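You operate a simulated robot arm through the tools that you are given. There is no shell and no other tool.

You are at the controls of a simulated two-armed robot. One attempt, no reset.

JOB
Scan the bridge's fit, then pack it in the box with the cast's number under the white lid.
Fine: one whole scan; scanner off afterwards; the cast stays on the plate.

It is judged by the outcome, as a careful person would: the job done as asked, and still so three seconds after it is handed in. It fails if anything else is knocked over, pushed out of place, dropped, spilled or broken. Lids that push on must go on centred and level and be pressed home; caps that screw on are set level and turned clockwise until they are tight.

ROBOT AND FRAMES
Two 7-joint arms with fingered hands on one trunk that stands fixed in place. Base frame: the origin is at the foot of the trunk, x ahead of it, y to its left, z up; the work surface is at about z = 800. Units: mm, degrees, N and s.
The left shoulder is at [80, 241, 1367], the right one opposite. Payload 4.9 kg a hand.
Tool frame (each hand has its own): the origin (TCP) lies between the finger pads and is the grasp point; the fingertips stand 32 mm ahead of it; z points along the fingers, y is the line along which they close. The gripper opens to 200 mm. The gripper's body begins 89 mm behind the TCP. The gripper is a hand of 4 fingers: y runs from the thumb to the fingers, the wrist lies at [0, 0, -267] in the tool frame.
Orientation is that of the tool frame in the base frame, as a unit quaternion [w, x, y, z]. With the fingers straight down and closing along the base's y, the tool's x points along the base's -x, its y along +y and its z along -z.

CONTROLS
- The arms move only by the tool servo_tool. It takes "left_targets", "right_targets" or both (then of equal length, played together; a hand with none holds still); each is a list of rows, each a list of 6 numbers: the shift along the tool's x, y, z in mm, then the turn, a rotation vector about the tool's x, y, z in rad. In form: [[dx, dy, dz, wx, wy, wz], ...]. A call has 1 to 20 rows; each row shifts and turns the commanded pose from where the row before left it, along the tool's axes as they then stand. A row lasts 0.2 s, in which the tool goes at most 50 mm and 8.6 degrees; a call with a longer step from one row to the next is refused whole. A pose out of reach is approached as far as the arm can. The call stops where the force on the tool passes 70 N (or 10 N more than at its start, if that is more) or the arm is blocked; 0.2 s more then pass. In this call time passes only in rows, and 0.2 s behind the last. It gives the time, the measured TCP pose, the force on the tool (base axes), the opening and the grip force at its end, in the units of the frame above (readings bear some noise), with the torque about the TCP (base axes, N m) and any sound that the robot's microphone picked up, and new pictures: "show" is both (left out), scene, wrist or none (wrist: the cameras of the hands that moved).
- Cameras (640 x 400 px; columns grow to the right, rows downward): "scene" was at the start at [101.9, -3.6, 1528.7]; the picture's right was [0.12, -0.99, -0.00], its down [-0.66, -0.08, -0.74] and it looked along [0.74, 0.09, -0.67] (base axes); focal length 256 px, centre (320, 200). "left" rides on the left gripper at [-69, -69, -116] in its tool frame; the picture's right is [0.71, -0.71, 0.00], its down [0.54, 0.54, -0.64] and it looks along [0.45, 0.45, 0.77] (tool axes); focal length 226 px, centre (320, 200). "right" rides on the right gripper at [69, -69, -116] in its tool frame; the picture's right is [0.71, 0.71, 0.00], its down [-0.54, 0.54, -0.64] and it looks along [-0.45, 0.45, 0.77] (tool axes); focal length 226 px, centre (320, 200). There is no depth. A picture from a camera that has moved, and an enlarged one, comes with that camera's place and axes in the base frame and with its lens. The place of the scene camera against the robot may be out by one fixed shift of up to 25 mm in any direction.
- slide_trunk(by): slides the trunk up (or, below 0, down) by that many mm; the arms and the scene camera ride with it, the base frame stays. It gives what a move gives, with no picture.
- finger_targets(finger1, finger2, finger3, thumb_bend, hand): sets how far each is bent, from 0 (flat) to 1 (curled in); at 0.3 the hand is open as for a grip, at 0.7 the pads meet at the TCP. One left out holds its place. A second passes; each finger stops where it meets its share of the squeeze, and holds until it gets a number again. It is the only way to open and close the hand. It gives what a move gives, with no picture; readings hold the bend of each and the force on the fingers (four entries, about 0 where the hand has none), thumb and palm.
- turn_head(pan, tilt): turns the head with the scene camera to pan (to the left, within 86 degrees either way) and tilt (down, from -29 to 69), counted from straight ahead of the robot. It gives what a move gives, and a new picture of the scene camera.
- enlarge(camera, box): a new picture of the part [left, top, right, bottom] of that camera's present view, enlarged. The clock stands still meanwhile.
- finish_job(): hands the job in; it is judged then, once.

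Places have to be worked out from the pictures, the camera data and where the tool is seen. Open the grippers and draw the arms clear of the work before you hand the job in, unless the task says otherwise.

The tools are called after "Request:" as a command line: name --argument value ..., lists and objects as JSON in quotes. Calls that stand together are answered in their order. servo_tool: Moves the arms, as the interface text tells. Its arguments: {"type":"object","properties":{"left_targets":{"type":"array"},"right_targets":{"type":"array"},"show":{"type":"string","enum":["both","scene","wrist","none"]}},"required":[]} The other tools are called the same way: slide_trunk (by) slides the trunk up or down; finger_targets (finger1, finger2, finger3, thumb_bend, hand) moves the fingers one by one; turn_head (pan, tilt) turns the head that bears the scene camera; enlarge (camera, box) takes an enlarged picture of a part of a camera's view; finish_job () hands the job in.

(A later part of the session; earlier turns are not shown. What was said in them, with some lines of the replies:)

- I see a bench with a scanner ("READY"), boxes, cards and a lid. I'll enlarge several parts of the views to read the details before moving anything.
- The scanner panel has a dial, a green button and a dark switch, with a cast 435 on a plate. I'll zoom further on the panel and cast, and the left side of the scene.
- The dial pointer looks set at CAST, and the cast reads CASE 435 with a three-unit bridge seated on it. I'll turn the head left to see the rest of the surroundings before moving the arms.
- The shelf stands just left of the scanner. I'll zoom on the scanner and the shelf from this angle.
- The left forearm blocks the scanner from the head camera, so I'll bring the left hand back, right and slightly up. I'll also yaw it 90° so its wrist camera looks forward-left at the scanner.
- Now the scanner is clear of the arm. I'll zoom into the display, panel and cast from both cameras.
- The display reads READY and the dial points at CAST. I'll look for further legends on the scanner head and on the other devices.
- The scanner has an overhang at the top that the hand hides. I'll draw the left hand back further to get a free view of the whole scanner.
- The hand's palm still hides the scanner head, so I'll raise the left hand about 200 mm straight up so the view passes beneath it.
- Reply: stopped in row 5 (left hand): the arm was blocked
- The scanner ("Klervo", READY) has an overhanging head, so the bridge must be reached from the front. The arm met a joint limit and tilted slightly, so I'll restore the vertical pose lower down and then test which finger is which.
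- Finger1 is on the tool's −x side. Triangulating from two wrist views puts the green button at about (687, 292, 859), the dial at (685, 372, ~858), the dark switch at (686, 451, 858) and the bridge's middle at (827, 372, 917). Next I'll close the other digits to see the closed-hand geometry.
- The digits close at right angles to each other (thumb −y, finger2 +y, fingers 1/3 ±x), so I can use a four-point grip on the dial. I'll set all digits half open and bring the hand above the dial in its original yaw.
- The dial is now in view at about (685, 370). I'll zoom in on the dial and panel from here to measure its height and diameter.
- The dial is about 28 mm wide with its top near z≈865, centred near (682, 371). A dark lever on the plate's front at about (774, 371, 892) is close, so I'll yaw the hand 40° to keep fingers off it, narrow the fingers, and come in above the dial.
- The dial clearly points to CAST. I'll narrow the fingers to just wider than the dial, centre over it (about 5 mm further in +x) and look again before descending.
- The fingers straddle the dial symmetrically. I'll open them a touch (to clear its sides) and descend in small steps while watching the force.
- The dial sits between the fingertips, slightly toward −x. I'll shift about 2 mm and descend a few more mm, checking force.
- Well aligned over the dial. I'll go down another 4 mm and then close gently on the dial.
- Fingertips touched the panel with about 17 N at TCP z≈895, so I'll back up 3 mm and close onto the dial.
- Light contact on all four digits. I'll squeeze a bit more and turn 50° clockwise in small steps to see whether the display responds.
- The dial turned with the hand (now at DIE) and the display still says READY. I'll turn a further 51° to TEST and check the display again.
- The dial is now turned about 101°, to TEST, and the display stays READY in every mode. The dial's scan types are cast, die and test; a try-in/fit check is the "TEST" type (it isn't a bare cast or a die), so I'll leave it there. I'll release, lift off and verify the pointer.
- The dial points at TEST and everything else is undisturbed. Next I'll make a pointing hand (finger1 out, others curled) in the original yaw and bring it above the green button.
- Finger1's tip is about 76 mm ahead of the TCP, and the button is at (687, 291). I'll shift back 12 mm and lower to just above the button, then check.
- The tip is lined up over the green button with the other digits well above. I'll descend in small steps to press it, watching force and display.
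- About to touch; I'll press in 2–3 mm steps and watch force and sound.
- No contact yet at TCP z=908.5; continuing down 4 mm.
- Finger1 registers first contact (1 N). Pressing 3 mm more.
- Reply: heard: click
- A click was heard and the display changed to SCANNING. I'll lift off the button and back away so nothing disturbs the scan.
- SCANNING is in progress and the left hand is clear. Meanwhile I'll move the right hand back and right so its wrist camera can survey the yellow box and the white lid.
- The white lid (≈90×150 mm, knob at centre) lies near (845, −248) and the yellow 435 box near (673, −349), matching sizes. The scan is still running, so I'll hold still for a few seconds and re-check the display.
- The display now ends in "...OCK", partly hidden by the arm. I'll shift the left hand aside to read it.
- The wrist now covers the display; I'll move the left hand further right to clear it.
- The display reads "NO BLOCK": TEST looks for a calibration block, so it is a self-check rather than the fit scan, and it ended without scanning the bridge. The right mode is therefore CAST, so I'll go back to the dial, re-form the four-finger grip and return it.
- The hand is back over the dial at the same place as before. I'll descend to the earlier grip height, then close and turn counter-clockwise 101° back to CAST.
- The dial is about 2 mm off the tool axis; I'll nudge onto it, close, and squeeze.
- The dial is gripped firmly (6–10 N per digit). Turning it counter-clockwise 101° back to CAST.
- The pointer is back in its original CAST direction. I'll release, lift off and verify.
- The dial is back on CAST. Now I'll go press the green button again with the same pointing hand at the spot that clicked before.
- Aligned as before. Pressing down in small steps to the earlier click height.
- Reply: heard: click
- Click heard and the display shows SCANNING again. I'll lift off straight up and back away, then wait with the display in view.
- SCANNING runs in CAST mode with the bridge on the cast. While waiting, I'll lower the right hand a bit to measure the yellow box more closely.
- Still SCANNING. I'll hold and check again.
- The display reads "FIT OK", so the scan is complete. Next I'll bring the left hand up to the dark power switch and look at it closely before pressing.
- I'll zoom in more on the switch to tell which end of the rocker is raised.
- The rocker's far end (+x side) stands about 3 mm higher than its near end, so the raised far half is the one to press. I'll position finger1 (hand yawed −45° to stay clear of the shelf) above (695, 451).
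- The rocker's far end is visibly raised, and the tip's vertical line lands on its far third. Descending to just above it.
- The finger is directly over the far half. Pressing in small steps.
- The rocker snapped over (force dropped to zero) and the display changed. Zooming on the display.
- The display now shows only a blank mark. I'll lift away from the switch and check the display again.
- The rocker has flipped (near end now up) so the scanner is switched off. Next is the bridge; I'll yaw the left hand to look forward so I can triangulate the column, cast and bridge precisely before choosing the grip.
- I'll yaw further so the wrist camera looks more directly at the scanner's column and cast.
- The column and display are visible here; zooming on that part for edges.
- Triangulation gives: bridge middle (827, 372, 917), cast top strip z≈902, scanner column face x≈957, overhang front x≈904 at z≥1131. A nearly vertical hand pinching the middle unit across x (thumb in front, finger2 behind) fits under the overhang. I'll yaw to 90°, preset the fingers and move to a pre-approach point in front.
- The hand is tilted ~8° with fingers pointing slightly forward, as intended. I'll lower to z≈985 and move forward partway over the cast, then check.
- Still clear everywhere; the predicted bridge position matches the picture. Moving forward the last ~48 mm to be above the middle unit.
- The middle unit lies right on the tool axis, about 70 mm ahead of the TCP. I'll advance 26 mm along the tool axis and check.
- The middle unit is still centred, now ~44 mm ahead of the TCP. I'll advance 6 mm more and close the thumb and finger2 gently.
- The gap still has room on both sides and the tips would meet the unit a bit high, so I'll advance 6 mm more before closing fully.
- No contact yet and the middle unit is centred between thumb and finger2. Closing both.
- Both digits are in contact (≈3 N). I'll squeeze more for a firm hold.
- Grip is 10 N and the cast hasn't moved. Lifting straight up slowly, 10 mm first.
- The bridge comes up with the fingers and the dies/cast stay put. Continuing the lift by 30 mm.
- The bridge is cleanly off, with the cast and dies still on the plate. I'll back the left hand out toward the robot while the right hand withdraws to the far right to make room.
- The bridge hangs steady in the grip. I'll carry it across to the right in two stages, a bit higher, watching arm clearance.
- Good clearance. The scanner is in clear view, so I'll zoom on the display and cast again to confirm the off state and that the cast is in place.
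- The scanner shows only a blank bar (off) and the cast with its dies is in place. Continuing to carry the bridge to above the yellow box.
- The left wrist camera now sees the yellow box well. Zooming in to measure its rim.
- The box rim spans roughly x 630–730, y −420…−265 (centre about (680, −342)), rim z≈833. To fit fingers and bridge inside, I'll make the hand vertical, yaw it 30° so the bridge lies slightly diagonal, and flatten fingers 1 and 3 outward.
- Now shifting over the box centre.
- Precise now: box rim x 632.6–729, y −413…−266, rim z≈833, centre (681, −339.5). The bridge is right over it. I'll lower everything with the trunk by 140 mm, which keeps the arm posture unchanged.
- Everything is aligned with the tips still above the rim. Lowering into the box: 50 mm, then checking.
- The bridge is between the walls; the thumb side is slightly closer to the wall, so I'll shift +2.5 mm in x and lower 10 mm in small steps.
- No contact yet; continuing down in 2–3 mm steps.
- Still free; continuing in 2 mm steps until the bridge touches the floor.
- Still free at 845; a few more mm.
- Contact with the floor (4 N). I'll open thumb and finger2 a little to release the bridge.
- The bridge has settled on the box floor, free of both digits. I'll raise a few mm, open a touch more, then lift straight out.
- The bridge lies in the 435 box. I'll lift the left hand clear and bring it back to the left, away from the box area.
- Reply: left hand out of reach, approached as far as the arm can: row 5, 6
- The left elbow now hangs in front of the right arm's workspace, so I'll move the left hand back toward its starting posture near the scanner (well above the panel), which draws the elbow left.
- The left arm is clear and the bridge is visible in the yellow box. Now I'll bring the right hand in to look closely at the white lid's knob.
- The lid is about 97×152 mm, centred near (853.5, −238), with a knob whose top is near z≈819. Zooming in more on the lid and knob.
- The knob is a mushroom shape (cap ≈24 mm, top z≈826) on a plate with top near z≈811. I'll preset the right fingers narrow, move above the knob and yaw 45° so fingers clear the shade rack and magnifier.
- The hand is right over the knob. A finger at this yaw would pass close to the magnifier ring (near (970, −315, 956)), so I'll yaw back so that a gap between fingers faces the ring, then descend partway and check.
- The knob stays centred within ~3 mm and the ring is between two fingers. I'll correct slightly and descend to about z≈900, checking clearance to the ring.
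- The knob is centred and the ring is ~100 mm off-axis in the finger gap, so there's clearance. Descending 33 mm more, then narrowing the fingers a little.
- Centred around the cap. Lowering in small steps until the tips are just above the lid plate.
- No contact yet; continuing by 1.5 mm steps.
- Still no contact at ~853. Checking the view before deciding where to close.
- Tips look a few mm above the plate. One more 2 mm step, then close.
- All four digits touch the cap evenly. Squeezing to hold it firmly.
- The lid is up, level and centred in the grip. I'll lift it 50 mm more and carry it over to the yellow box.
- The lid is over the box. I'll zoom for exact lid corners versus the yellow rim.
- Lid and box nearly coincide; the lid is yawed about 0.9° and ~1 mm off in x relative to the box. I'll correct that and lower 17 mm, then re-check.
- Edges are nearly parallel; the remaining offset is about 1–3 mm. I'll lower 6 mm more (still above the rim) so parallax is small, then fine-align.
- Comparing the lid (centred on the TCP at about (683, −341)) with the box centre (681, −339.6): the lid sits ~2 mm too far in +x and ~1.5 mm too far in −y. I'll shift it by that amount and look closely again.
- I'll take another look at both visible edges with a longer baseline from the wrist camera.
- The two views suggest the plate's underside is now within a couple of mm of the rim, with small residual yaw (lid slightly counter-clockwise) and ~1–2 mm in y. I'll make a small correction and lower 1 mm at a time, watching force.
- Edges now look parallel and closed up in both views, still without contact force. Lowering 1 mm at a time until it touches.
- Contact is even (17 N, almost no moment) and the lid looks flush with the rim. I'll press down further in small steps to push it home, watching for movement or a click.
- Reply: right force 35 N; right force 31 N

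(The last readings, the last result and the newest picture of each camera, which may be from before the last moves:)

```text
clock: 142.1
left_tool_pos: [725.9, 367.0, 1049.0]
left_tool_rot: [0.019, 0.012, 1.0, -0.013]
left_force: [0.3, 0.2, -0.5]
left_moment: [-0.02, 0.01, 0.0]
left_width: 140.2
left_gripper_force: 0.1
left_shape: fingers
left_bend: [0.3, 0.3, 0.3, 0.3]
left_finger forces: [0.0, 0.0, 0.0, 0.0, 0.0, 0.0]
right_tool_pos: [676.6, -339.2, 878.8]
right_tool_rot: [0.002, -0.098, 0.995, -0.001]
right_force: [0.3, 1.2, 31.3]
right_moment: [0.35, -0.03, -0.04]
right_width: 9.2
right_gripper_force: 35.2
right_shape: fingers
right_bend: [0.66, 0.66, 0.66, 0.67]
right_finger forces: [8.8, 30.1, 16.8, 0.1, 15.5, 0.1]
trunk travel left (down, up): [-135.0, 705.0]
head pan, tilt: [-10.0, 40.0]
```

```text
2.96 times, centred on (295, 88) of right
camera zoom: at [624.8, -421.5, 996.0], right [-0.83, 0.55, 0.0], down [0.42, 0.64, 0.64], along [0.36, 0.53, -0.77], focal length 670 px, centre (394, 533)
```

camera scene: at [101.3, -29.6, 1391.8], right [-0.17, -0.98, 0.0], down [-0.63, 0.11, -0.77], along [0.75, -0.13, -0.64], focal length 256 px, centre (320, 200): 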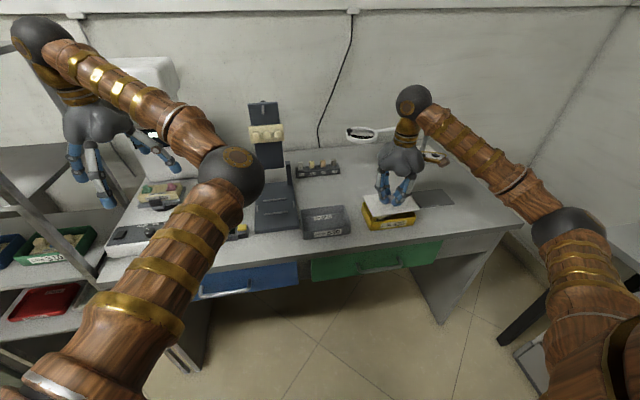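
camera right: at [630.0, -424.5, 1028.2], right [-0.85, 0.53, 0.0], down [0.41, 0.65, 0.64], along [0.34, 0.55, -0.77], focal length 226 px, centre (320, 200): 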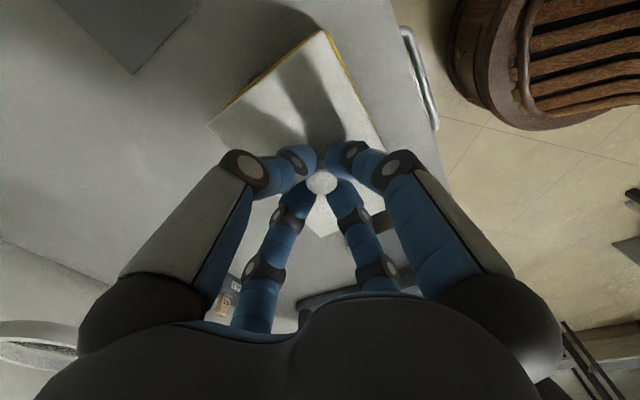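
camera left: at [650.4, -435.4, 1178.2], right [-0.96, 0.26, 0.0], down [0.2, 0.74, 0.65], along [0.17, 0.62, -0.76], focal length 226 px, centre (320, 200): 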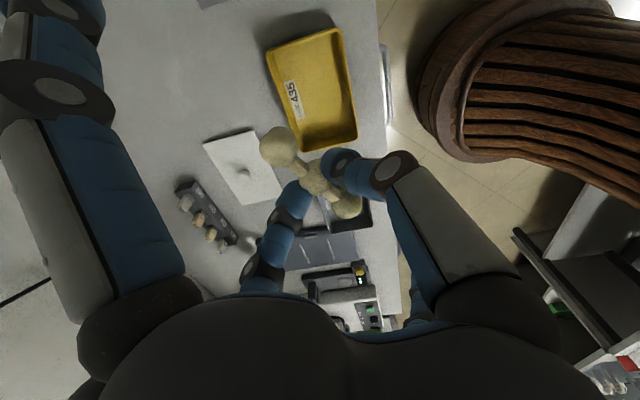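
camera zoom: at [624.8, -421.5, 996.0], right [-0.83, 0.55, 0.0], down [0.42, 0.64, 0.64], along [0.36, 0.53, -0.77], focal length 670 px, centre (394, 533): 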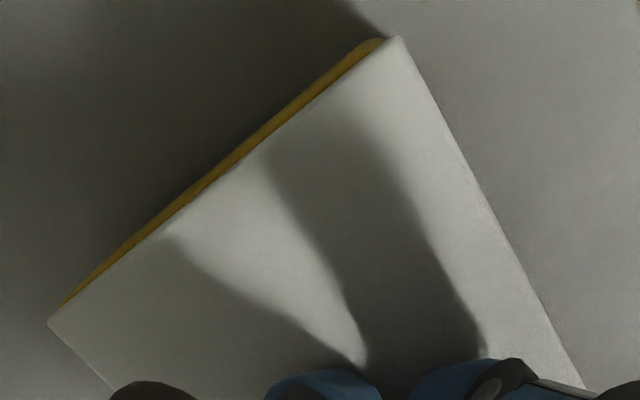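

The fingertips slid down the knob while the lid held still. I'll ease off the push and look closely at the lid's seating.

Request:
servo_tool --right_targets '[[0, 0, -4, 0, 0, 0]]' --show "none"

Request:
enlarge --camera "scene" --box '[360, 205, 395, 235]'

Request:
enlarge --camera "scene" --box '[395, 200, 430, 230]'

Request:
enlarge --camera "right" --box '[280, 20, 350, 70]'

```text
clock: 142.5
left_tool_pos: [728.0, 365.5, 1048.8]
left_tool_rot: [0.02, 0.012, 1.0, -0.014]
left_force: [-0.2, -0.3, 0.1]
left_moment: [0.03, -0.01, 0.02]
left_width: 140.3
left_gripper_force: 0.0
left_shape: fingers
left_bend: [0.3, 0.3, 0.3, 0.3]
left_finger forces: [0.1, 0.0, 0.1, 0.0, 0.1, 0.1]
right_tool_pos: [677.9, -341.0, 879.8]
right_tool_rot: [-0.001, -0.098, 0.995, 0.0]
right_force: [-2.1, 1.6, 8.0]
right_moment: [0.17, 0.0, -0.05]
right_width: 9.9
right_gripper_force: 25.4
right_shape: fingers
right_bend: [0.66, 0.66, 0.66, 0.67]
right_finger forces: [7.8, 21.6, 10.9, 0.0, 10.7, 0.1]
trunk travel left (down, up): [-135.0, 705.0]
head pan, tilt: [-10.0, 40.0]
```

```text
13.33 times, centred on (378, 220) of scene
camera zoom: at [101.4, -27.9, 1391.4], right [-0.17, -0.98, 0.0], down [-0.63, 0.11, -0.77], along [0.75, -0.13, -0.64], focal length 3413 px, centre (-447, -67)
```

zoom: 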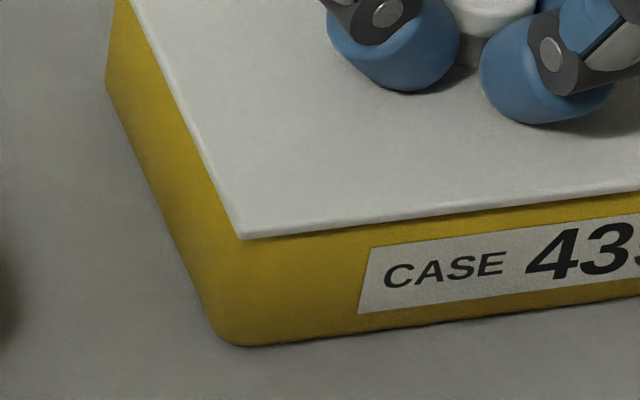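

```text
13.33 times, centred on (412, 215) of scene
camera zoom: at [101.4, -27.9, 1391.4], right [-0.17, -0.98, 0.0], down [-0.63, 0.11, -0.77], along [0.75, -0.13, -0.64], focal length 3413 px, centre (-913, 0)
```

zoom: 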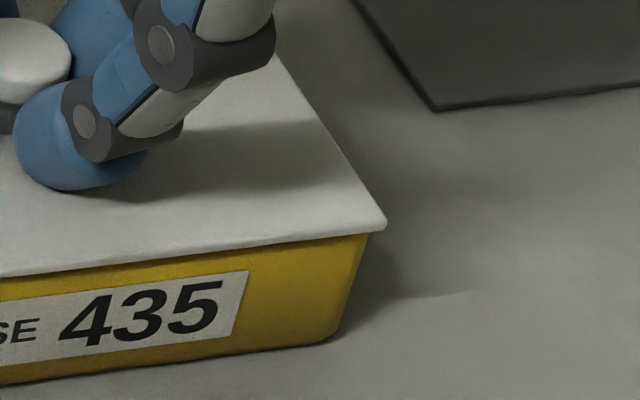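

```text
8.00 times, centred on (315, 45) of right
camera zoom: at [625.7, -422.0, 996.6], right [-0.83, 0.55, 0.0], down [0.43, 0.64, 0.64], along [0.35, 0.53, -0.77], focal length 1808 px, centre (360, 1440)
```

zoom: 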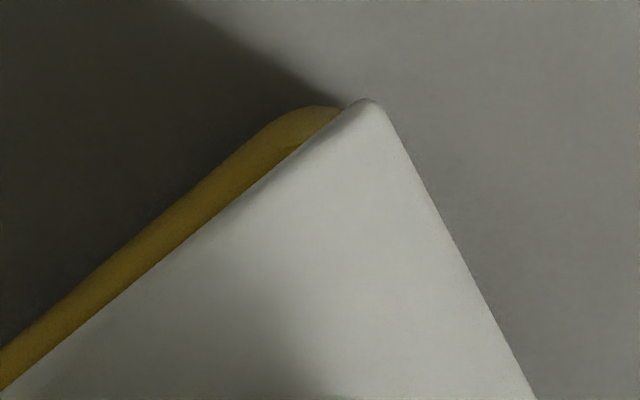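

In the close-ups the plate is flush on the rim along the front with no gap. I'll open the fingers, lift the hand, and inspect the lid's seating from above before a final press.

Request:
finger_targets --hand "right" --finger1 0.58 --finger2 0.58 --finger3 0.58 --thumb_bend 0.58

Request:
servo_tool --right_targets '[[0, 0, -10, 0, 0, 0], [0, 0, -30, 0, 0, 0], [0, 0, -40, 0, 0, 0], [0, 0, -40, 0, 0, 0]]' --show "both"

Request:
enlarge --camera "right" --box '[220, 0, 420, 170]'

Request:
enlarge --camera "scene" --box '[355, 185, 425, 240]'

```text
clock: 143.5
left_tool_pos: [724.7, 366.5, 1050.0]
left_tool_rot: [0.021, 0.011, 1.0, -0.013]
left_force: [-0.7, -1.1, 0.3]
left_moment: [-0.02, 0.01, 0.05]
left_width: 140.3
left_gripper_force: 0.0
left_shape: fingers
left_bend: [0.3, 0.3, 0.3, 0.3]
left_finger forces: [0.1, 0.0, 0.0, 0.0, 0.0, 0.1]
right_tool_pos: [677.8, -339.9, 884.4]
right_tool_rot: [0.002, -0.099, 0.995, -0.001]
right_force: [3.5, -0.6, 37.4]
right_moment: [-0.34, -0.05, 0.08]
right_width: 34.4
right_gripper_force: 18.3
right_shape: fingers
right_bend: [0.59, 0.59, 0.58, 0.58]
right_finger forces: [8.6, 8.6, 4.9, 0.0, 15.1, 0.0]
trunk travel left (down, up): [-135.0, 705.0]
head pan, tilt: [-10.0, 40.0]
```

```text
clock: 144.5
left_tool_pos: [728.8, 366.7, 1049.0]
left_tool_rot: [0.019, 0.012, 1.0, -0.013]
left_force: [-0.1, 0.6, 0.3]
left_moment: [-0.02, -0.02, 0.01]
left_width: 140.2
left_gripper_force: 0.0
left_shape: fingers
left_bend: [0.3, 0.3, 0.3, 0.3]
left_finger forces: [0.1, 0.0, 0.0, 0.0, 0.0, 0.0]
right_tool_pos: [680.1, -340.0, 1001.1]
right_tool_rot: [0.0, -0.099, 0.995, 0.0]
right_force: [-1.3, 0.0, 0.2]
right_moment: [0.01, -0.04, 0.02]
right_width: 43.4
right_gripper_force: 0.2
right_shape: fingers
right_bend: [0.57, 0.57, 0.57, 0.57]
right_finger forces: [0.1, 0.1, 0.0, 0.0, 0.0, 0.1]
trunk travel left (down, up): [-135.0, 705.0]
head pan, tilt: [-10.0, 40.0]
camera scene: at [101.6, -27.8, 1391.7], right [-0.17, -0.98, 0.0], down [-0.63, 0.11, -0.77], along [0.75, -0.13, -0.64], focal length 256 px, centre (320, 200)
camera right: at [625.9, -421.3, 1117.4], right [-0.83, 0.56, 0.0], down [0.42, 0.64, 0.64], along [0.36, 0.53, -0.77], focal length 226 px, centre (320, 200)
```

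scene: 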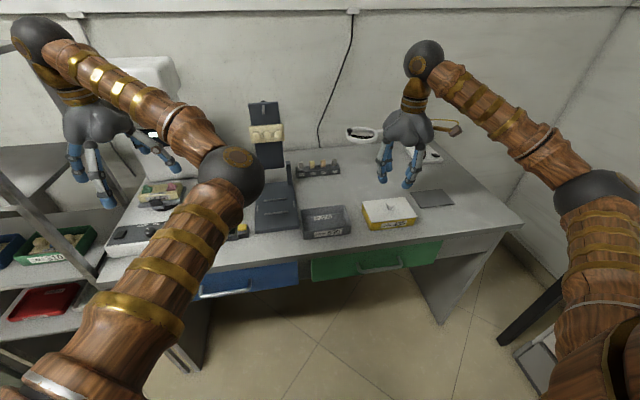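
right: 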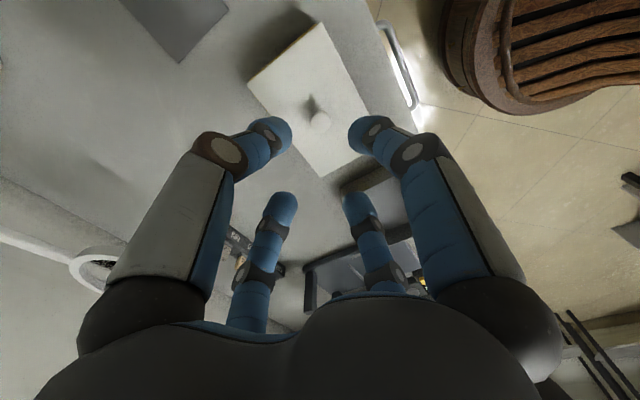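

```text
2.35 times, centred on (320, 85) of right
camera zoom: at [625.9, -421.3, 1117.4], right [-0.83, 0.56, 0.0], down [0.42, 0.64, 0.64], along [0.36, 0.53, -0.77], focal length 532 px, centre (320, 471)
```

zoom: 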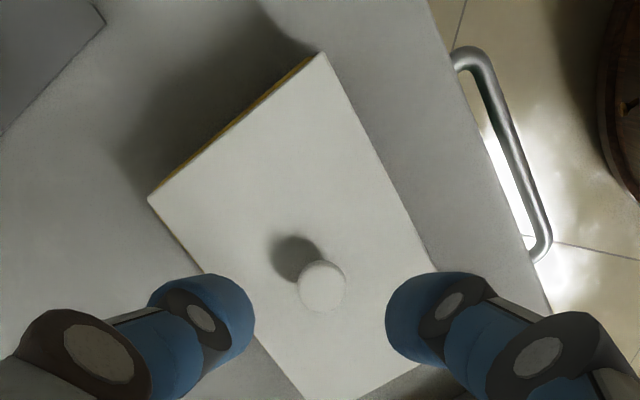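

```text
7.27 times, centred on (390, 212) of scene
camera zoom: at [101.6, -27.8, 1391.7], right [-0.17, -0.98, 0.0], down [-0.63, 0.11, -0.77], along [0.75, -0.13, -0.64], focal length 1862 px, centre (-189, 109)
```

zoom: 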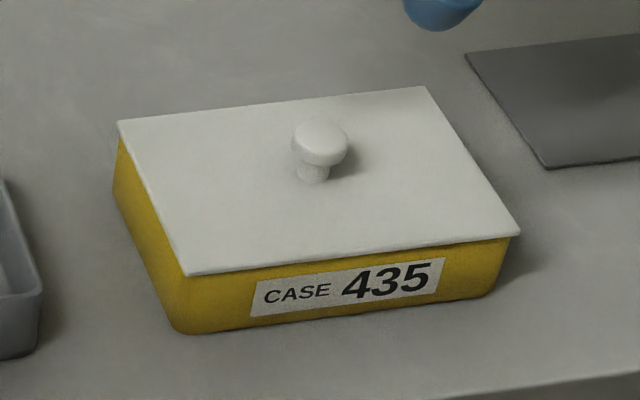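

The lid looks level and nearly flush. I'll zoom on its edges from the wrist camera to judge the centring on all sides.

Request:
enlarge --camera "right" --box '[240, 15, 330, 95]'

Request:
enlarge --camera "right" --box '[310, 15, 380, 120]'

Request:
enlarge --camera "scene" --box '[360, 190, 395, 235]'

Request:
enlarge --camera "scene" --box '[395, 190, 430, 230]'

```text
5.00 times, centred on (285, 55) of right
camera zoom: at [625.9, -421.3, 1117.4], right [-0.83, 0.56, 0.0], down [0.42, 0.64, 0.64], along [0.36, 0.53, -0.77], focal length 1130 px, centre (495, 925)
```

zoom: 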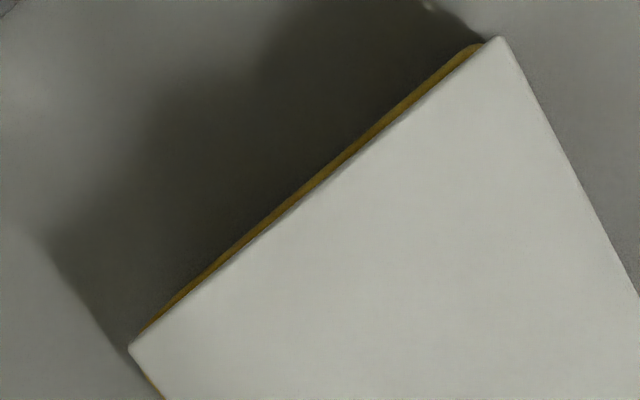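

```text
3.81 times, centred on (345, 68) of right
camera zoom: at [625.9, -421.3, 1117.4], right [-0.83, 0.56, 0.0], down [0.42, 0.64, 0.64], along [0.36, 0.53, -0.77], focal length 861 px, centre (225, 705)
```

zoom: 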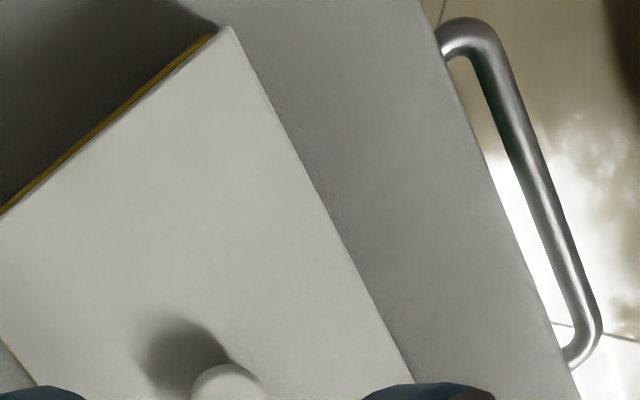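

```text
8.89 times, centred on (378, 212) of scene
camera zoom: at [101.6, -27.8, 1391.7], right [-0.17, -0.98, 0.0], down [-0.63, 0.11, -0.77], along [0.75, -0.13, -0.64], focal length 2276 px, centre (-191, 89)
```

zoom: 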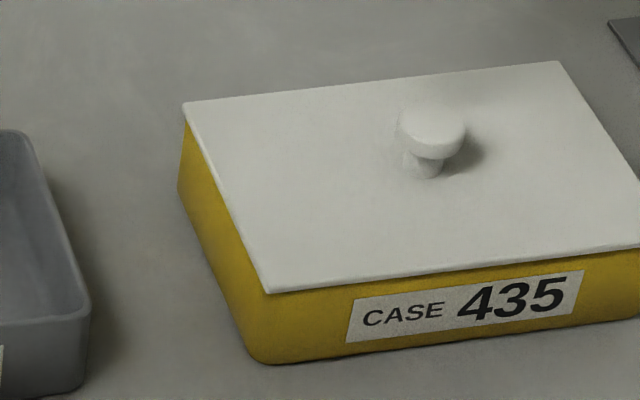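

```text
10.00 times, centred on (412, 210) of scene
camera zoom: at [101.6, -27.8, 1391.7], right [-0.17, -0.98, 0.0], down [-0.63, 0.11, -0.77], along [0.75, -0.13, -0.64], focal length 2560 px, centre (-605, 100)
```

zoom: 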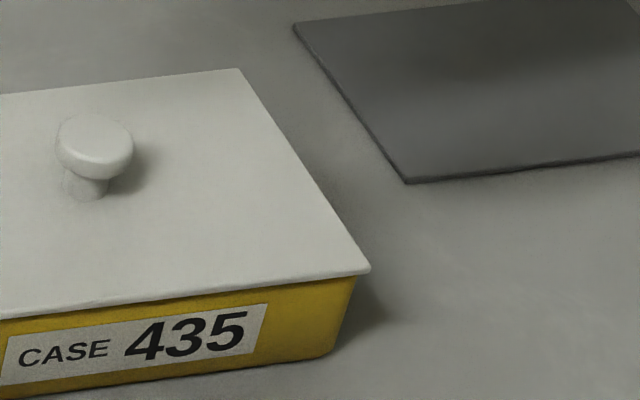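

To check that the plate is really down on the rim, I'll compare with the identical open 530 box: label-to-rim distance in both at the same zoom.

Request:
enlarge --camera "scene" --box '[300, 205, 352, 245]'

Request:
enlarge --camera "scene" --box '[362, 195, 414, 235]'

```text
10.00 times, centred on (326, 225) of scene
camera zoom: at [101.6, -27.8, 1391.7], right [-0.17, -0.98, 0.0], down [-0.63, 0.11, -0.77], along [0.75, -0.13, -0.64], focal length 2560 px, centre (260, -50)
```

zoom: 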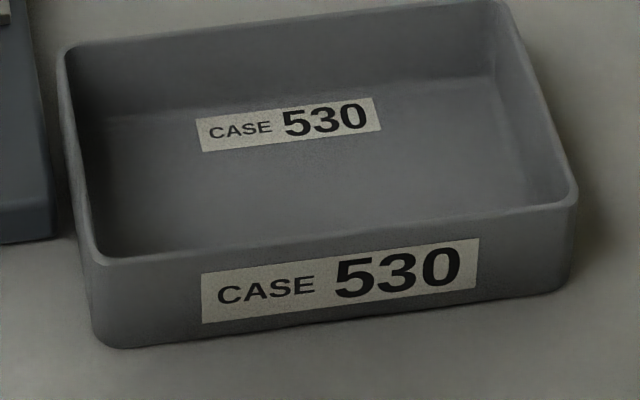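

```text
10.00 times, centred on (388, 215) of scene
camera zoom: at [101.6, -27.8, 1391.7], right [-0.17, -0.98, 0.0], down [-0.63, 0.11, -0.77], along [0.75, -0.13, -0.64], focal length 2560 px, centre (-360, 50)
```

zoom: 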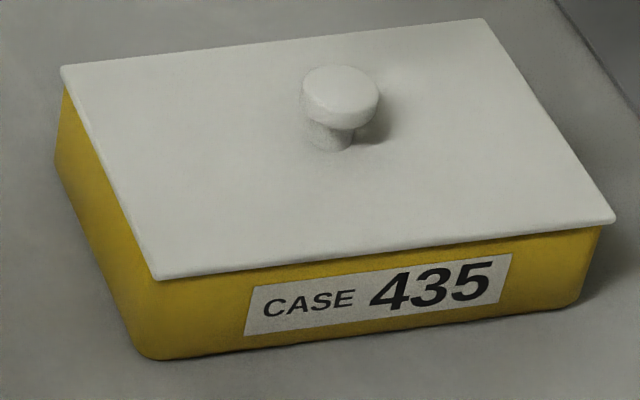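

The lid's front edge sits at rim level (flush), within a couple of mm of centre, with a slight offset (+y) and ~0.5–1° of yaw. I'll regrip the knob with the hand centred over the box, which draws the lid to centre, and trim the yaw.

Request:
servo_tool --right_targets '[[0, 0, 40, 0, 0, 0], [0, 0, 40, 0, 0, 0], [0, 0, 25, 0, 0, 0], [0, 0, 6, 0, 0, 0]]' --show "none"

Request:
enlarge --camera "right" --box '[220, 80, 420, 230]'

```text
clock: 145.5
left_tool_pos: [728.3, 367.1, 1047.9]
left_tool_rot: [0.019, 0.012, 1.0, -0.012]
left_force: [0.5, 0.8, 0.0]
left_moment: [-0.03, 0.02, 0.0]
left_width: 140.1
left_gripper_force: 0.0
left_shape: fingers
left_bend: [0.3, 0.3, 0.3, 0.3]
left_finger forces: [0.0, 0.0, 0.1, 0.0, 0.0, 0.0]
right_tool_pos: [679.7, -340.4, 889.9]
right_tool_rot: [0.0, -0.098, 0.995, 0.001]
right_force: [0.3, 0.9, -0.3]
right_moment: [-0.01, 0.02, -0.02]
right_width: 43.3
right_gripper_force: 0.1
right_shape: fingers
right_bend: [0.57, 0.57, 0.57, 0.57]
right_finger forces: [0.1, 0.0, 0.0, 0.0, 0.0, 0.0]
trunk travel left (down, up): [-135.0, 705.0]
head pan, tilt: [-10.0, 40.0]
```

```text
2.67 times, centred on (320, 155) of right
camera zoom: at [626.7, -422.1, 1006.3], right [-0.83, 0.55, 0.0], down [0.42, 0.64, 0.64], along [0.36, 0.54, -0.77], focal length 603 px, centre (320, 320)
```

zoom: 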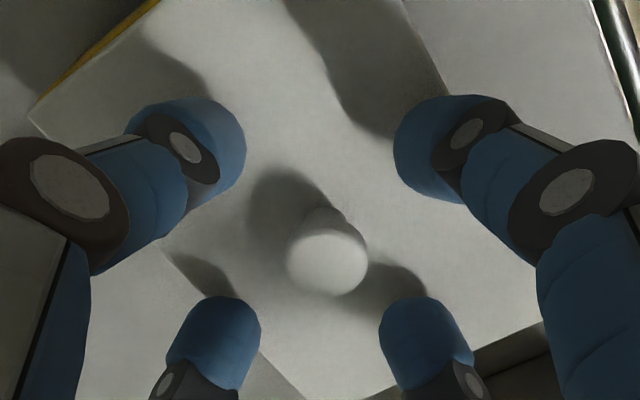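

The knob sits about (−2, +1.5) mm off the hand axis, matching the earlier estimate. Closing the four fingers will draw the lid to centre.

Request:
servo_tool --right_targets '[[0, 0, 2, 0, 0, 0]]' --show "none"

Request:
finger_targets --hand "right" --finger1 0.665 --finger2 0.665 --finger3 0.665 --thumb_bend 0.665

Request:
enlarge --camera "right" --box '[190, 20, 400, 155]'

Request:
enlarge --camera "scene" --box '[362, 195, 414, 235]'

```text
clock: 145.9
left_tool_pos: [729.2, 365.8, 1048.5]
left_tool_rot: [0.019, 0.012, 1.0, -0.012]
left_force: [0.0, 0.2, -0.1]
left_moment: [0.01, 0.02, -0.02]
left_width: 140.6
left_gripper_force: 0.0
left_shape: fingers
left_bend: [0.3, 0.3, 0.3, 0.3]
left_finger forces: [0.0, 0.0, 0.0, 0.1, 0.0, 0.0]
right_tool_pos: [679.4, -341.1, 887.6]
right_tool_rot: [0.001, -0.099, 0.995, 0.0]
right_force: [0.2, -0.4, 0.1]
right_moment: [-0.01, 0.05, -0.03]
right_width: 43.2
right_gripper_force: 0.2
right_shape: fingers
right_bend: [0.57, 0.57, 0.57, 0.57]
right_finger forces: [0.0, 0.1, 0.1, 0.0, 0.0, 0.0]
trunk travel left (down, up): [-135.0, 705.0]
head pan, tilt: [-10.0, 40.0]
```

```text
clock: 146.9
left_tool_pos: [729.0, 365.2, 1047.4]
left_tool_rot: [0.019, 0.011, 1.0, -0.012]
left_force: [-0.6, -0.8, 0.4]
left_moment: [0.01, -0.02, 0.0]
left_width: 140.3
left_gripper_force: 0.0
left_shape: fingers
left_bend: [0.3, 0.3, 0.3, 0.3]
left_finger forces: [0.0, 0.0, 0.0, 0.0, 0.0, 0.0]
right_tool_pos: [680.1, -341.3, 888.4]
right_tool_rot: [0.001, -0.098, 0.995, 0.0]
right_force: [1.6, 0.6, -0.5]
right_moment: [0.0, -0.02, -0.03]
right_width: 13.8
right_gripper_force: 0.9
right_shape: fingers
right_bend: [0.65, 0.65, 0.65, 0.66]
right_finger forces: [0.6, 0.7, 0.6, 0.0, 0.7, 0.0]
trunk travel left (down, up): [-135.0, 705.0]
head pan, tilt: [-10.0, 40.0]
```

```text
2.96 times, centred on (295, 88) of right
camera zoom: at [626.9, -422.3, 1004.6], right [-0.83, 0.56, 0.0], down [0.43, 0.64, 0.64], along [0.36, 0.53, -0.77], focal length 670 px, centre (394, 533)
```

zoom: 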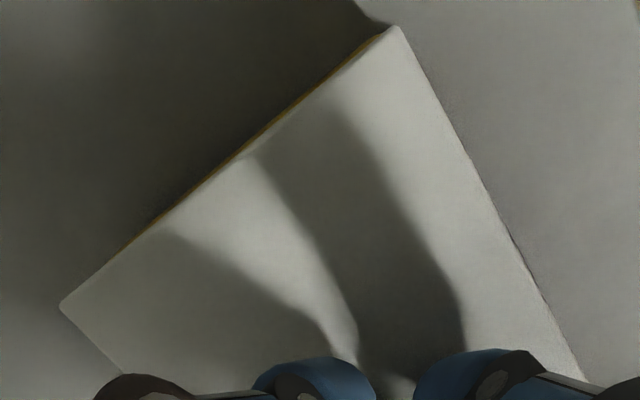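

```text
10.00 times, centred on (388, 215) of scene
camera zoom: at [102.6, -28.6, 1391.7], right [-0.17, -0.98, 0.0], down [-0.63, 0.11, -0.77], along [0.75, -0.13, -0.64], focal length 2560 px, centre (-360, 50)
```

zoom: 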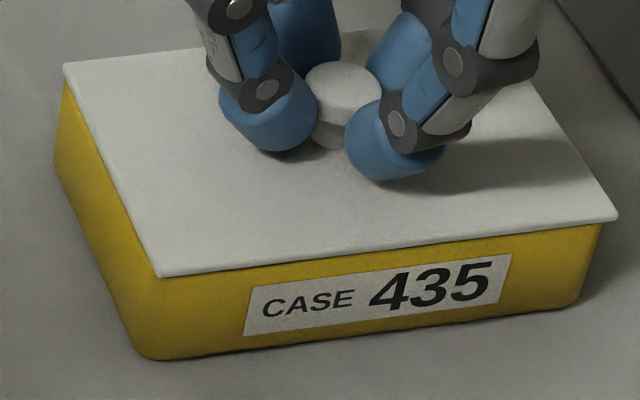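

The lid is now well centred: the yellow margins are even and it's flush. I'll open the fingers around the knob and press the plate down evenly with all four fingertips.

Request:
finger_targets --hand "right" --finger1 0.57 --finger2 0.57 --finger3 0.57 --thumb_bend 0.57

Request:
servo_tool --right_targets '[[0, 0, 2, 0, 0, 0], [0, 0, 2, 0, 0, 0]]' --show "none"

Request:
servo_tool --right_targets '[[0, 0, 1.5, 0, 0, 0], [0, 0, 1.5, 0, 0, 0]]' --show "none"

```text
clock: 147.9
left_tool_pos: [728.4, 367.0, 1048.1]
left_tool_rot: [0.019, 0.011, 1.0, -0.012]
left_force: [-0.5, 0.6, 0.9]
left_moment: [-0.01, -0.02, -0.02]
left_width: 140.4
left_gripper_force: 0.0
left_shape: fingers
left_bend: [0.3, 0.3, 0.3, 0.3]
left_finger forces: [0.0, 0.0, 0.0, 0.0, 0.0, 0.0]
right_tool_pos: [678.7, -341.4, 888.6]
right_tool_rot: [0.0, -0.099, 0.995, 0.0]
right_force: [-0.1, 0.7, 0.5]
right_moment: [0.01, -0.01, -0.03]
right_width: 47.2
right_gripper_force: 0.0
right_shape: fingers
right_bend: [0.56, 0.56, 0.56, 0.56]
right_finger forces: [0.0, 0.0, 0.1, 0.1, 0.1, 0.1]
trunk travel left (down, up): [-135.0, 705.0]
head pan, tilt: [-10.0, 40.0]
```

```text
clock: 148.5
left_tool_pos: [727.2, 367.2, 1048.4]
left_tool_rot: [0.019, 0.012, 1.0, -0.013]
left_force: [-0.6, 0.5, -0.6]
left_moment: [-0.03, 0.01, -0.01]
left_width: 140.5
left_gripper_force: 0.0
left_shape: fingers
left_bend: [0.3, 0.3, 0.3, 0.3]
left_finger forces: [0.1, 0.0, 0.0, 0.1, 0.0, 0.0]
right_tool_pos: [679.0, -340.8, 886.2]
right_tool_rot: [0.002, -0.098, 0.995, -0.001]
right_force: [0.8, 0.1, 14.8]
right_moment: [0.21, 0.19, 0.0]
right_width: 46.8
right_gripper_force: 8.1
right_shape: fingers
right_bend: [0.56, 0.56, 0.56, 0.56]
right_finger forces: [6.2, 5.5, 3.2, 0.1, 0.6, 0.1]
trunk travel left (down, up): [-135.0, 705.0]
head pan, tilt: [-10.0, 40.0]
```

```text
clock: 149.1
left_tool_pos: [725.4, 367.7, 1050.7]
left_tool_rot: [0.021, 0.012, 1.0, -0.013]
left_force: [0.5, -0.4, 0.2]
left_moment: [0.0, 0.02, 0.02]
left_width: 140.6
left_gripper_force: 0.1
left_shape: fingers
left_bend: [0.3, 0.3, 0.3, 0.3]
left_finger forces: [0.1, 0.0, 0.1, 0.1, 0.0, 0.0]
right_tool_pos: [677.2, -339.8, 886.2]
right_tool_rot: [0.003, -0.099, 0.995, -0.001]
right_force: [2.2, -0.4, 41.2]
right_moment: [0.37, 0.26, 0.04]
right_width: 45.9
right_gripper_force: 20.9
right_shape: fingers
right_bend: [0.56, 0.56, 0.56, 0.56]
right_finger forces: [15.3, 13.5, 9.0, 0.0, 4.5, 0.0]
trunk travel left (down, up): [-135.0, 705.0]
head pan, tilt: [-10.0, 40.0]
```

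41 N evenly spread with no further travel, so the lid is bottomed on the rim. One slightly firmer press, then check.

Request:
servo_tool --right_targets '[[0, 0, 1.5, 0, 0, 0], [0, 0, 0, 0, 0, 0]]' --show "none"

Request:
enlarge --camera "scene" --box '[362, 195, 414, 235]'

```text
clock: 149.7
left_tool_pos: [723.6, 367.7, 1050.5]
left_tool_rot: [0.021, 0.011, 1.0, -0.015]
left_force: [0.3, -1.1, 0.4]
left_moment: [0.0, 0.03, 0.01]
left_width: 140.5
left_gripper_force: 0.0
left_shape: fingers
left_bend: [0.3, 0.3, 0.3, 0.3]
left_finger forces: [0.0, 0.0, 0.1, 0.1, 0.0, 0.0]
right_tool_pos: [677.2, -341.6, 885.8]
right_tool_rot: [0.004, -0.097, 0.995, -0.001]
right_force: [5.4, -1.7, 59.4]
right_moment: [-0.01, 0.14, 0.13]
right_width: 45.4
right_gripper_force: 30.1
right_shape: fingers
right_bend: [0.56, 0.56, 0.55, 0.56]
right_finger forces: [20.2, 14.3, 12.9, 0.1, 12.5, 0.1]
trunk travel left (down, up): [-135.0, 705.0]
head pan, tilt: [-10.0, 40.0]
```

```text
10.00 times, centred on (388, 215) of scene
camera zoom: at [97.2, -25.8, 1392.6], right [-0.17, -0.98, 0.0], down [-0.63, 0.11, -0.77], along [0.76, -0.13, -0.64], focal length 2560 px, centre (-360, 50)
```

zoom: 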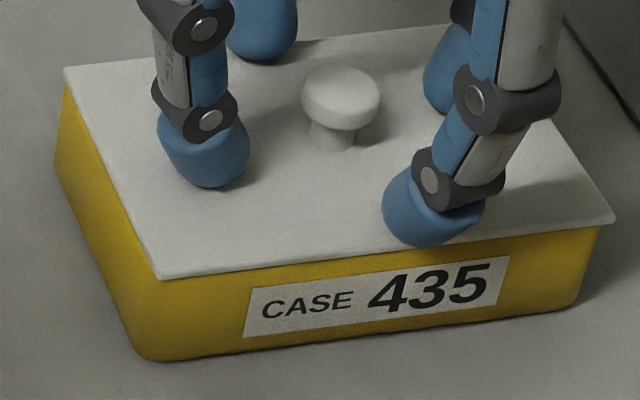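

59 N with no shift: the lid is home. I'll lift the hand straight up and inspect the result.

Request:
servo_tool --right_targets '[[0, 0, -4, 0, 0, 0], [0, 0, -6, 0, 0, 0], [0, 0, -30, 0, 0, 0], [0, 0, -40, 0, 0, 0], [0, 0, -40, 0, 0, 0]]' --show "both"

Request:
enlarge --camera "right" --box '[230, 10, 420, 190]'

Request:
enlarge --camera "scene" --box '[362, 195, 414, 235]'

```text
clock: 150.9
left_tool_pos: [729.3, 367.5, 1048.8]
left_tool_rot: [0.02, 0.011, 1.0, -0.013]
left_force: [-0.7, 0.0, -0.9]
left_moment: [0.0, 0.0, -0.02]
left_width: 140.5
left_gripper_force: 0.0
left_shape: fingers
left_bend: [0.3, 0.3, 0.3, 0.3]
left_finger forces: [0.0, 0.0, 0.0, 0.0, 0.0, 0.1]
right_tool_pos: [678.1, -340.6, 1000.8]
right_tool_rot: [0.0, -0.098, 0.995, 0.001]
right_force: [0.0, -0.4, -0.4]
right_moment: [-0.02, 0.04, 0.0]
right_width: 47.1
right_gripper_force: 0.0
right_shape: fingers
right_bend: [0.56, 0.56, 0.56, 0.56]
right_finger forces: [0.1, 0.0, 0.1, 0.1, 0.1, 0.1]
trunk travel left (down, up): [-135.0, 705.0]
head pan, tilt: [-10.0, 40.0]
camera scene: at [101.9, -28.0, 1391.6], right [-0.17, -0.98, 0.0], down [-0.63, 0.11, -0.77], along [0.75, -0.13, -0.64], focal length 256 px, centre (320, 200)
camera right: at [625.9, -422.4, 1116.3], right [-0.83, 0.56, 0.0], down [0.43, 0.64, 0.64], along [0.36, 0.53, -0.77], focal length 226 px, centre (320, 200)
```

scene: 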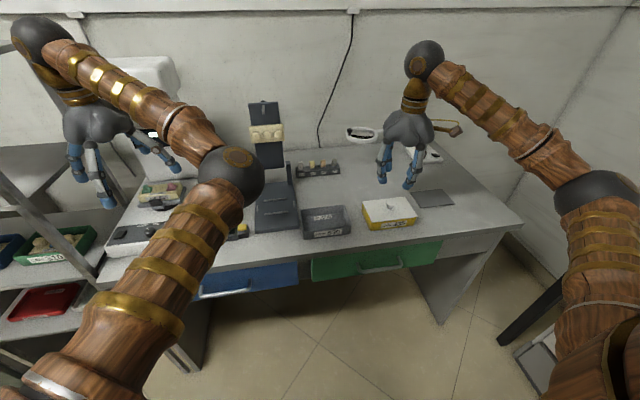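
right: 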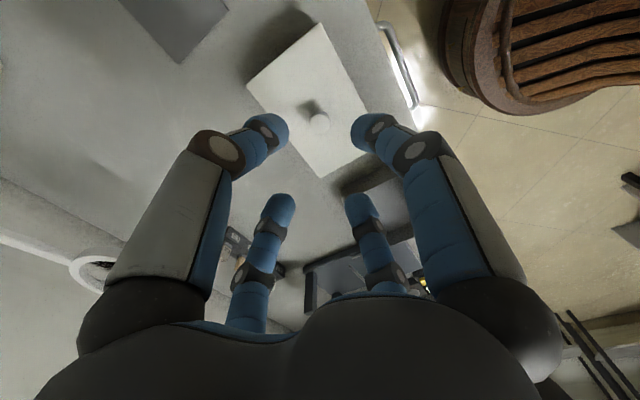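

```text
2.22 times, centred on (325, 100) of right
camera zoom: at [625.9, -422.4, 1116.3], right [-0.83, 0.56, 0.0], down [0.43, 0.64, 0.64], along [0.36, 0.53, -0.77], focal length 502 px, centre (309, 422)
```

zoom: 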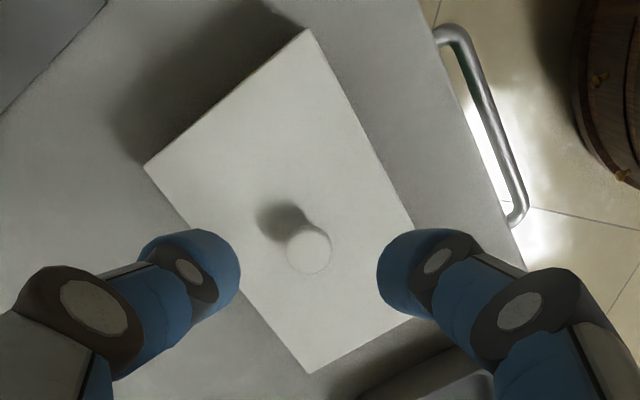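

```text
10.00 times, centred on (388, 215) of scene
camera zoom: at [101.9, -28.0, 1391.6], right [-0.17, -0.98, 0.0], down [-0.63, 0.11, -0.77], along [0.75, -0.13, -0.64], focal length 2560 px, centre (-360, 50)
```

zoom: 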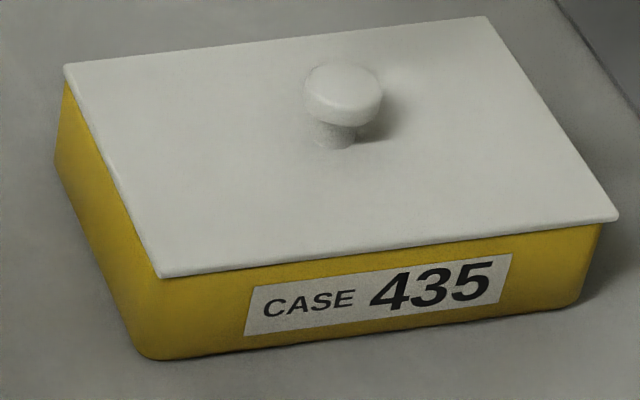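

The lid fully covers the box, level and centred within about a millimetre. Now I'll raise the trunk back, open the right hand, and withdraw both arms clear of the bench.

Request:
slide_trunk --by 140

Request:
finger_targets --hand "right" --finger1 0.3 --finger2 0.3 --finger3 0.3 --thumb_bend 0.3

Request:
servo_tool --right_targets '[[35, -15, 0, 0, 0, 0], [35, -15, 0, 0, 0, 0], [35, -15, 0, 0, 0, 0], [35, -15, 0, 0, 0, 0]]' --left_targets '[[30, -10, 0, 0, 0, 0], [30, -10, 0, 0, 0, 0], [30, -10, 0, 0, 0, 0], [30, -10, 0, 0, 0, 0]]' --show "both"

```text
clock: 152.6
left_tool_pos: [729.1, 365.8, 1187.8]
left_tool_rot: [0.019, 0.011, 1.0, -0.012]
left_force: [-0.1, -0.1, -0.4]
left_moment: [0.01, 0.0, 0.02]
left_width: 140.4
left_gripper_force: 0.0
left_shape: fingers
left_bend: [0.3, 0.3, 0.3, 0.3]
left_finger forces: [0.1, 0.1, 0.0, 0.0, 0.1, 0.0]
right_tool_pos: [678.6, -341.2, 1139.2]
right_tool_rot: [-0.001, -0.098, 0.995, 0.0]
right_force: [0.8, -0.1, -0.2]
right_moment: [-0.02, 0.01, 0.0]
right_width: 47.2
right_gripper_force: 0.1
right_shape: fingers
right_bend: [0.56, 0.56, 0.56, 0.56]
right_finger forces: [0.1, 0.0, 0.0, 0.0, 0.0, 0.0]
trunk travel left (down, up): [-275.0, 565.0]
head pan, tilt: [-10.0, 40.0]
```

```text
clock: 153.6
left_tool_pos: [729.2, 365.9, 1188.0]
left_tool_rot: [0.019, 0.011, 1.0, -0.013]
left_force: [-0.6, 0.0, -0.4]
left_moment: [-0.02, 0.0, 0.05]
left_width: 140.4
left_gripper_force: 0.1
left_shape: fingers
left_bend: [0.3, 0.3, 0.3, 0.3]
left_finger forces: [0.0, 0.1, 0.0, 0.0, 0.0, 0.1]
right_tool_pos: [679.0, -341.8, 1139.4]
right_tool_rot: [0.0, -0.098, 0.995, 0.0]
right_force: [-0.2, 0.0, 0.6]
right_moment: [0.0, 0.0, 0.0]
right_width: 139.9
right_gripper_force: 0.1
right_shape: fingers
right_bend: [0.3, 0.3, 0.3, 0.3]
right_finger forces: [0.0, 0.1, 0.0, 0.0, 0.0, 0.0]
trunk travel left (down, up): [-275.0, 565.0]
head pan, tilt: [-10.0, 40.0]
```

```text
clock: 154.6
left_tool_pos: [604.0, 326.9, 1187.0]
left_tool_rot: [0.021, 0.012, 1.0, -0.012]
left_force: [-0.6, -0.7, 1.1]
left_moment: [0.04, -0.08, 0.0]
left_width: 140.6
left_gripper_force: 0.0
left_shape: fingers
left_bend: [0.3, 0.3, 0.3, 0.3]
left_finger forces: [0.1, 0.0, 0.0, 0.0, 0.0, 0.0]
right_tool_pos: [550.1, -429.4, 1140.3]
right_tool_rot: [0.002, -0.099, 0.995, 0.002]
right_force: [0.3, -1.2, -0.1]
right_moment: [0.05, -0.07, 0.04]
right_width: 139.8
right_gripper_force: 0.0
right_shape: fingers
right_bend: [0.3, 0.3, 0.3, 0.3]
right_finger forces: [0.0, 0.0, 0.1, 0.1, 0.0, 0.1]
trunk travel left (down, up): [-275.0, 565.0]
head pan, tilt: [-10.0, 40.0]
camera scene: at [98.5, -31.1, 1532.0], right [-0.17, -0.98, 0.0], down [-0.63, 0.11, -0.77], along [0.76, -0.13, -0.64], focal length 256 px, centre (320, 200)
camera right: at [497.4, -510.9, 1256.6], right [-0.83, 0.56, 0.0], down [0.42, 0.64, 0.65], along [0.36, 0.54, -0.76], focal length 226 px, centre (320, 200)
camera left: at [665.8, 260.5, 1308.6], right [-0.72, -0.69, -0.01], down [-0.55, 0.57, 0.61], along [-0.41, 0.45, -0.79], focal length 226 px, centre (320, 200)
```

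scene: 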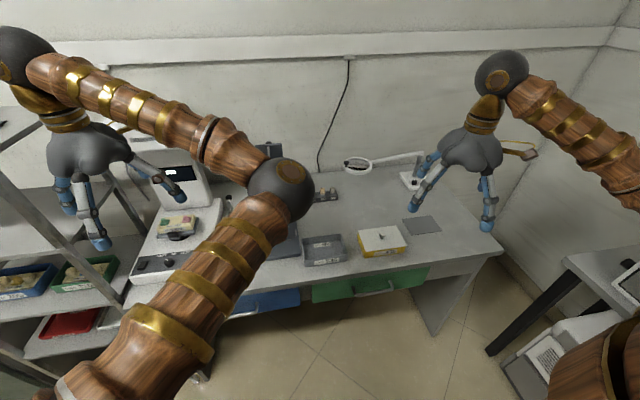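
right: 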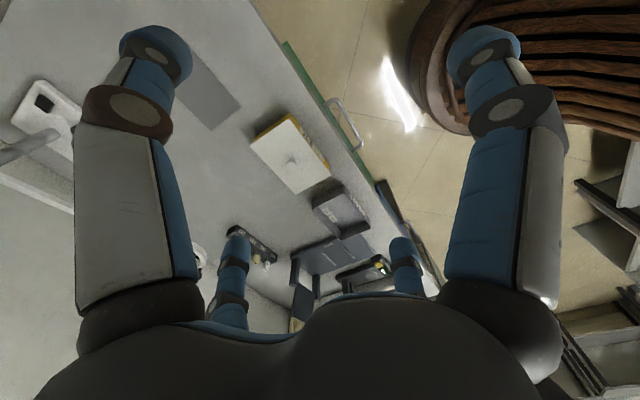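
left: 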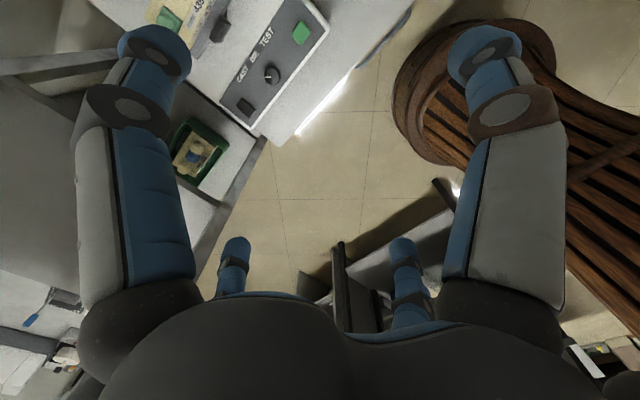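

Both arms are clear. Final check: zoom on the scanner, the cast, and the closed box.

Request:
enlarge --camera "scene" --box '[120, 150, 250, 280]'

Request:
enlarge --camera "scene" --box '[290, 200, 450, 290]'

Request:
enlarge --camera "right" --box '[220, 90, 400, 240]'

```text
3.08 times, centred on (185, 215) of scene
camera zoom: at [98.5, -31.1, 1532.0], right [-0.17, -0.98, 0.0], down [-0.63, 0.11, -0.77], along [0.76, -0.13, -0.64], focal length 788 px, centre (735, 154)
```

zoom: 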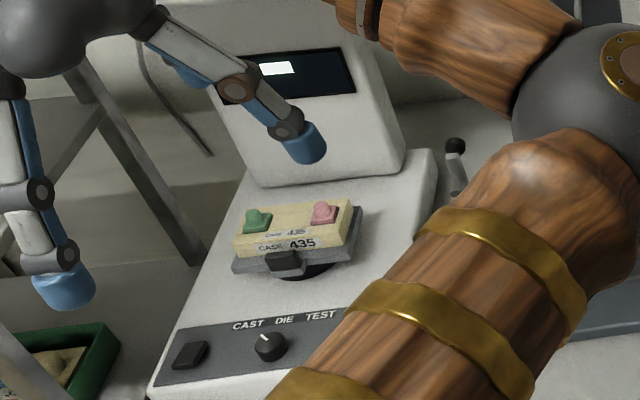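

```text
4.00 times, centred on (370, 245) of scene
camera zoom: at [98.5, -31.1, 1532.0], right [-0.17, -0.98, 0.0], down [-0.63, 0.11, -0.77], along [0.76, -0.13, -0.64], focal length 1024 px, centre (120, 20)
```

zoom: 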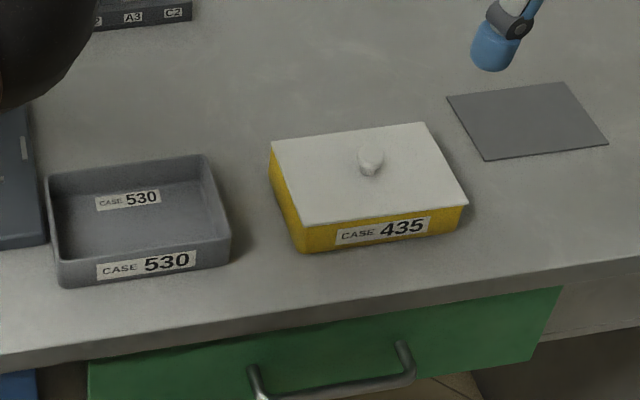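

```text
2.67 times, centred on (310, 165) of right
camera zoom: at [497.4, -510.9, 1256.6], right [-0.83, 0.56, 0.0], down [0.42, 0.64, 0.65], along [0.36, 0.54, -0.76], focal length 603 px, centre (347, 293)
```

zoom: 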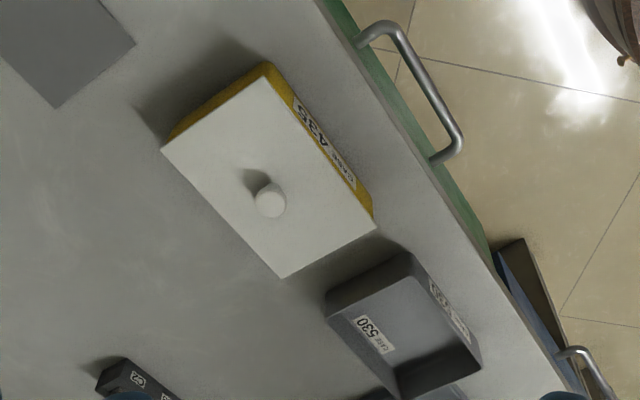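

Everything checks out: the cast with its dies is on the plate, the power rocker is flipped and the display is blank, and the bridge is in box 435 under the white lid, level and centred. Both hands are open and clear, so I'm handing the job in.

One thing to report: I first pressed start with the dial on TEST. That run stopped with "NO BLOCK" and gave no result. I then ran one full scan on CAST, which ended in "FIT OK".

Request:
finish_job

```text
The job is handed in.
```

The bridge's fit was scanned and came back "FIT OK". The bridge is now in box 435, the same number as its cast, with the white lid on. I've handed the job in but haven't seen the verdict.

- **Scan:** I ran one complete scan, with the dial on CAST and the bridge on its cast.
- **False start:** Before that I had turned the dial to TEST and pressed start, taking it for the fit mode. That run looked for a calibration block, stopped with "NO BLOCK" and gave no result. The dial is back on CAST, where I found it. If a strict count includes that press, it was a second start.
- **Scanner:** I switched it off at the rocker after the scan. The display now shows only a blank bar, which I take to be its off state. I couldn't confirm that any other way.
- **Cast:** It stayed on the plate with its dies when I lifted the bridge off.
- **Lid:** It sits level and flush with the rim, and by my measurements is centred to within about 1 mm. I pressed it down with about 59 N and it moved no further. No click was heard.

Nothing else looked knocked over or moved in my final views. Both hands are open and clear of the bench.
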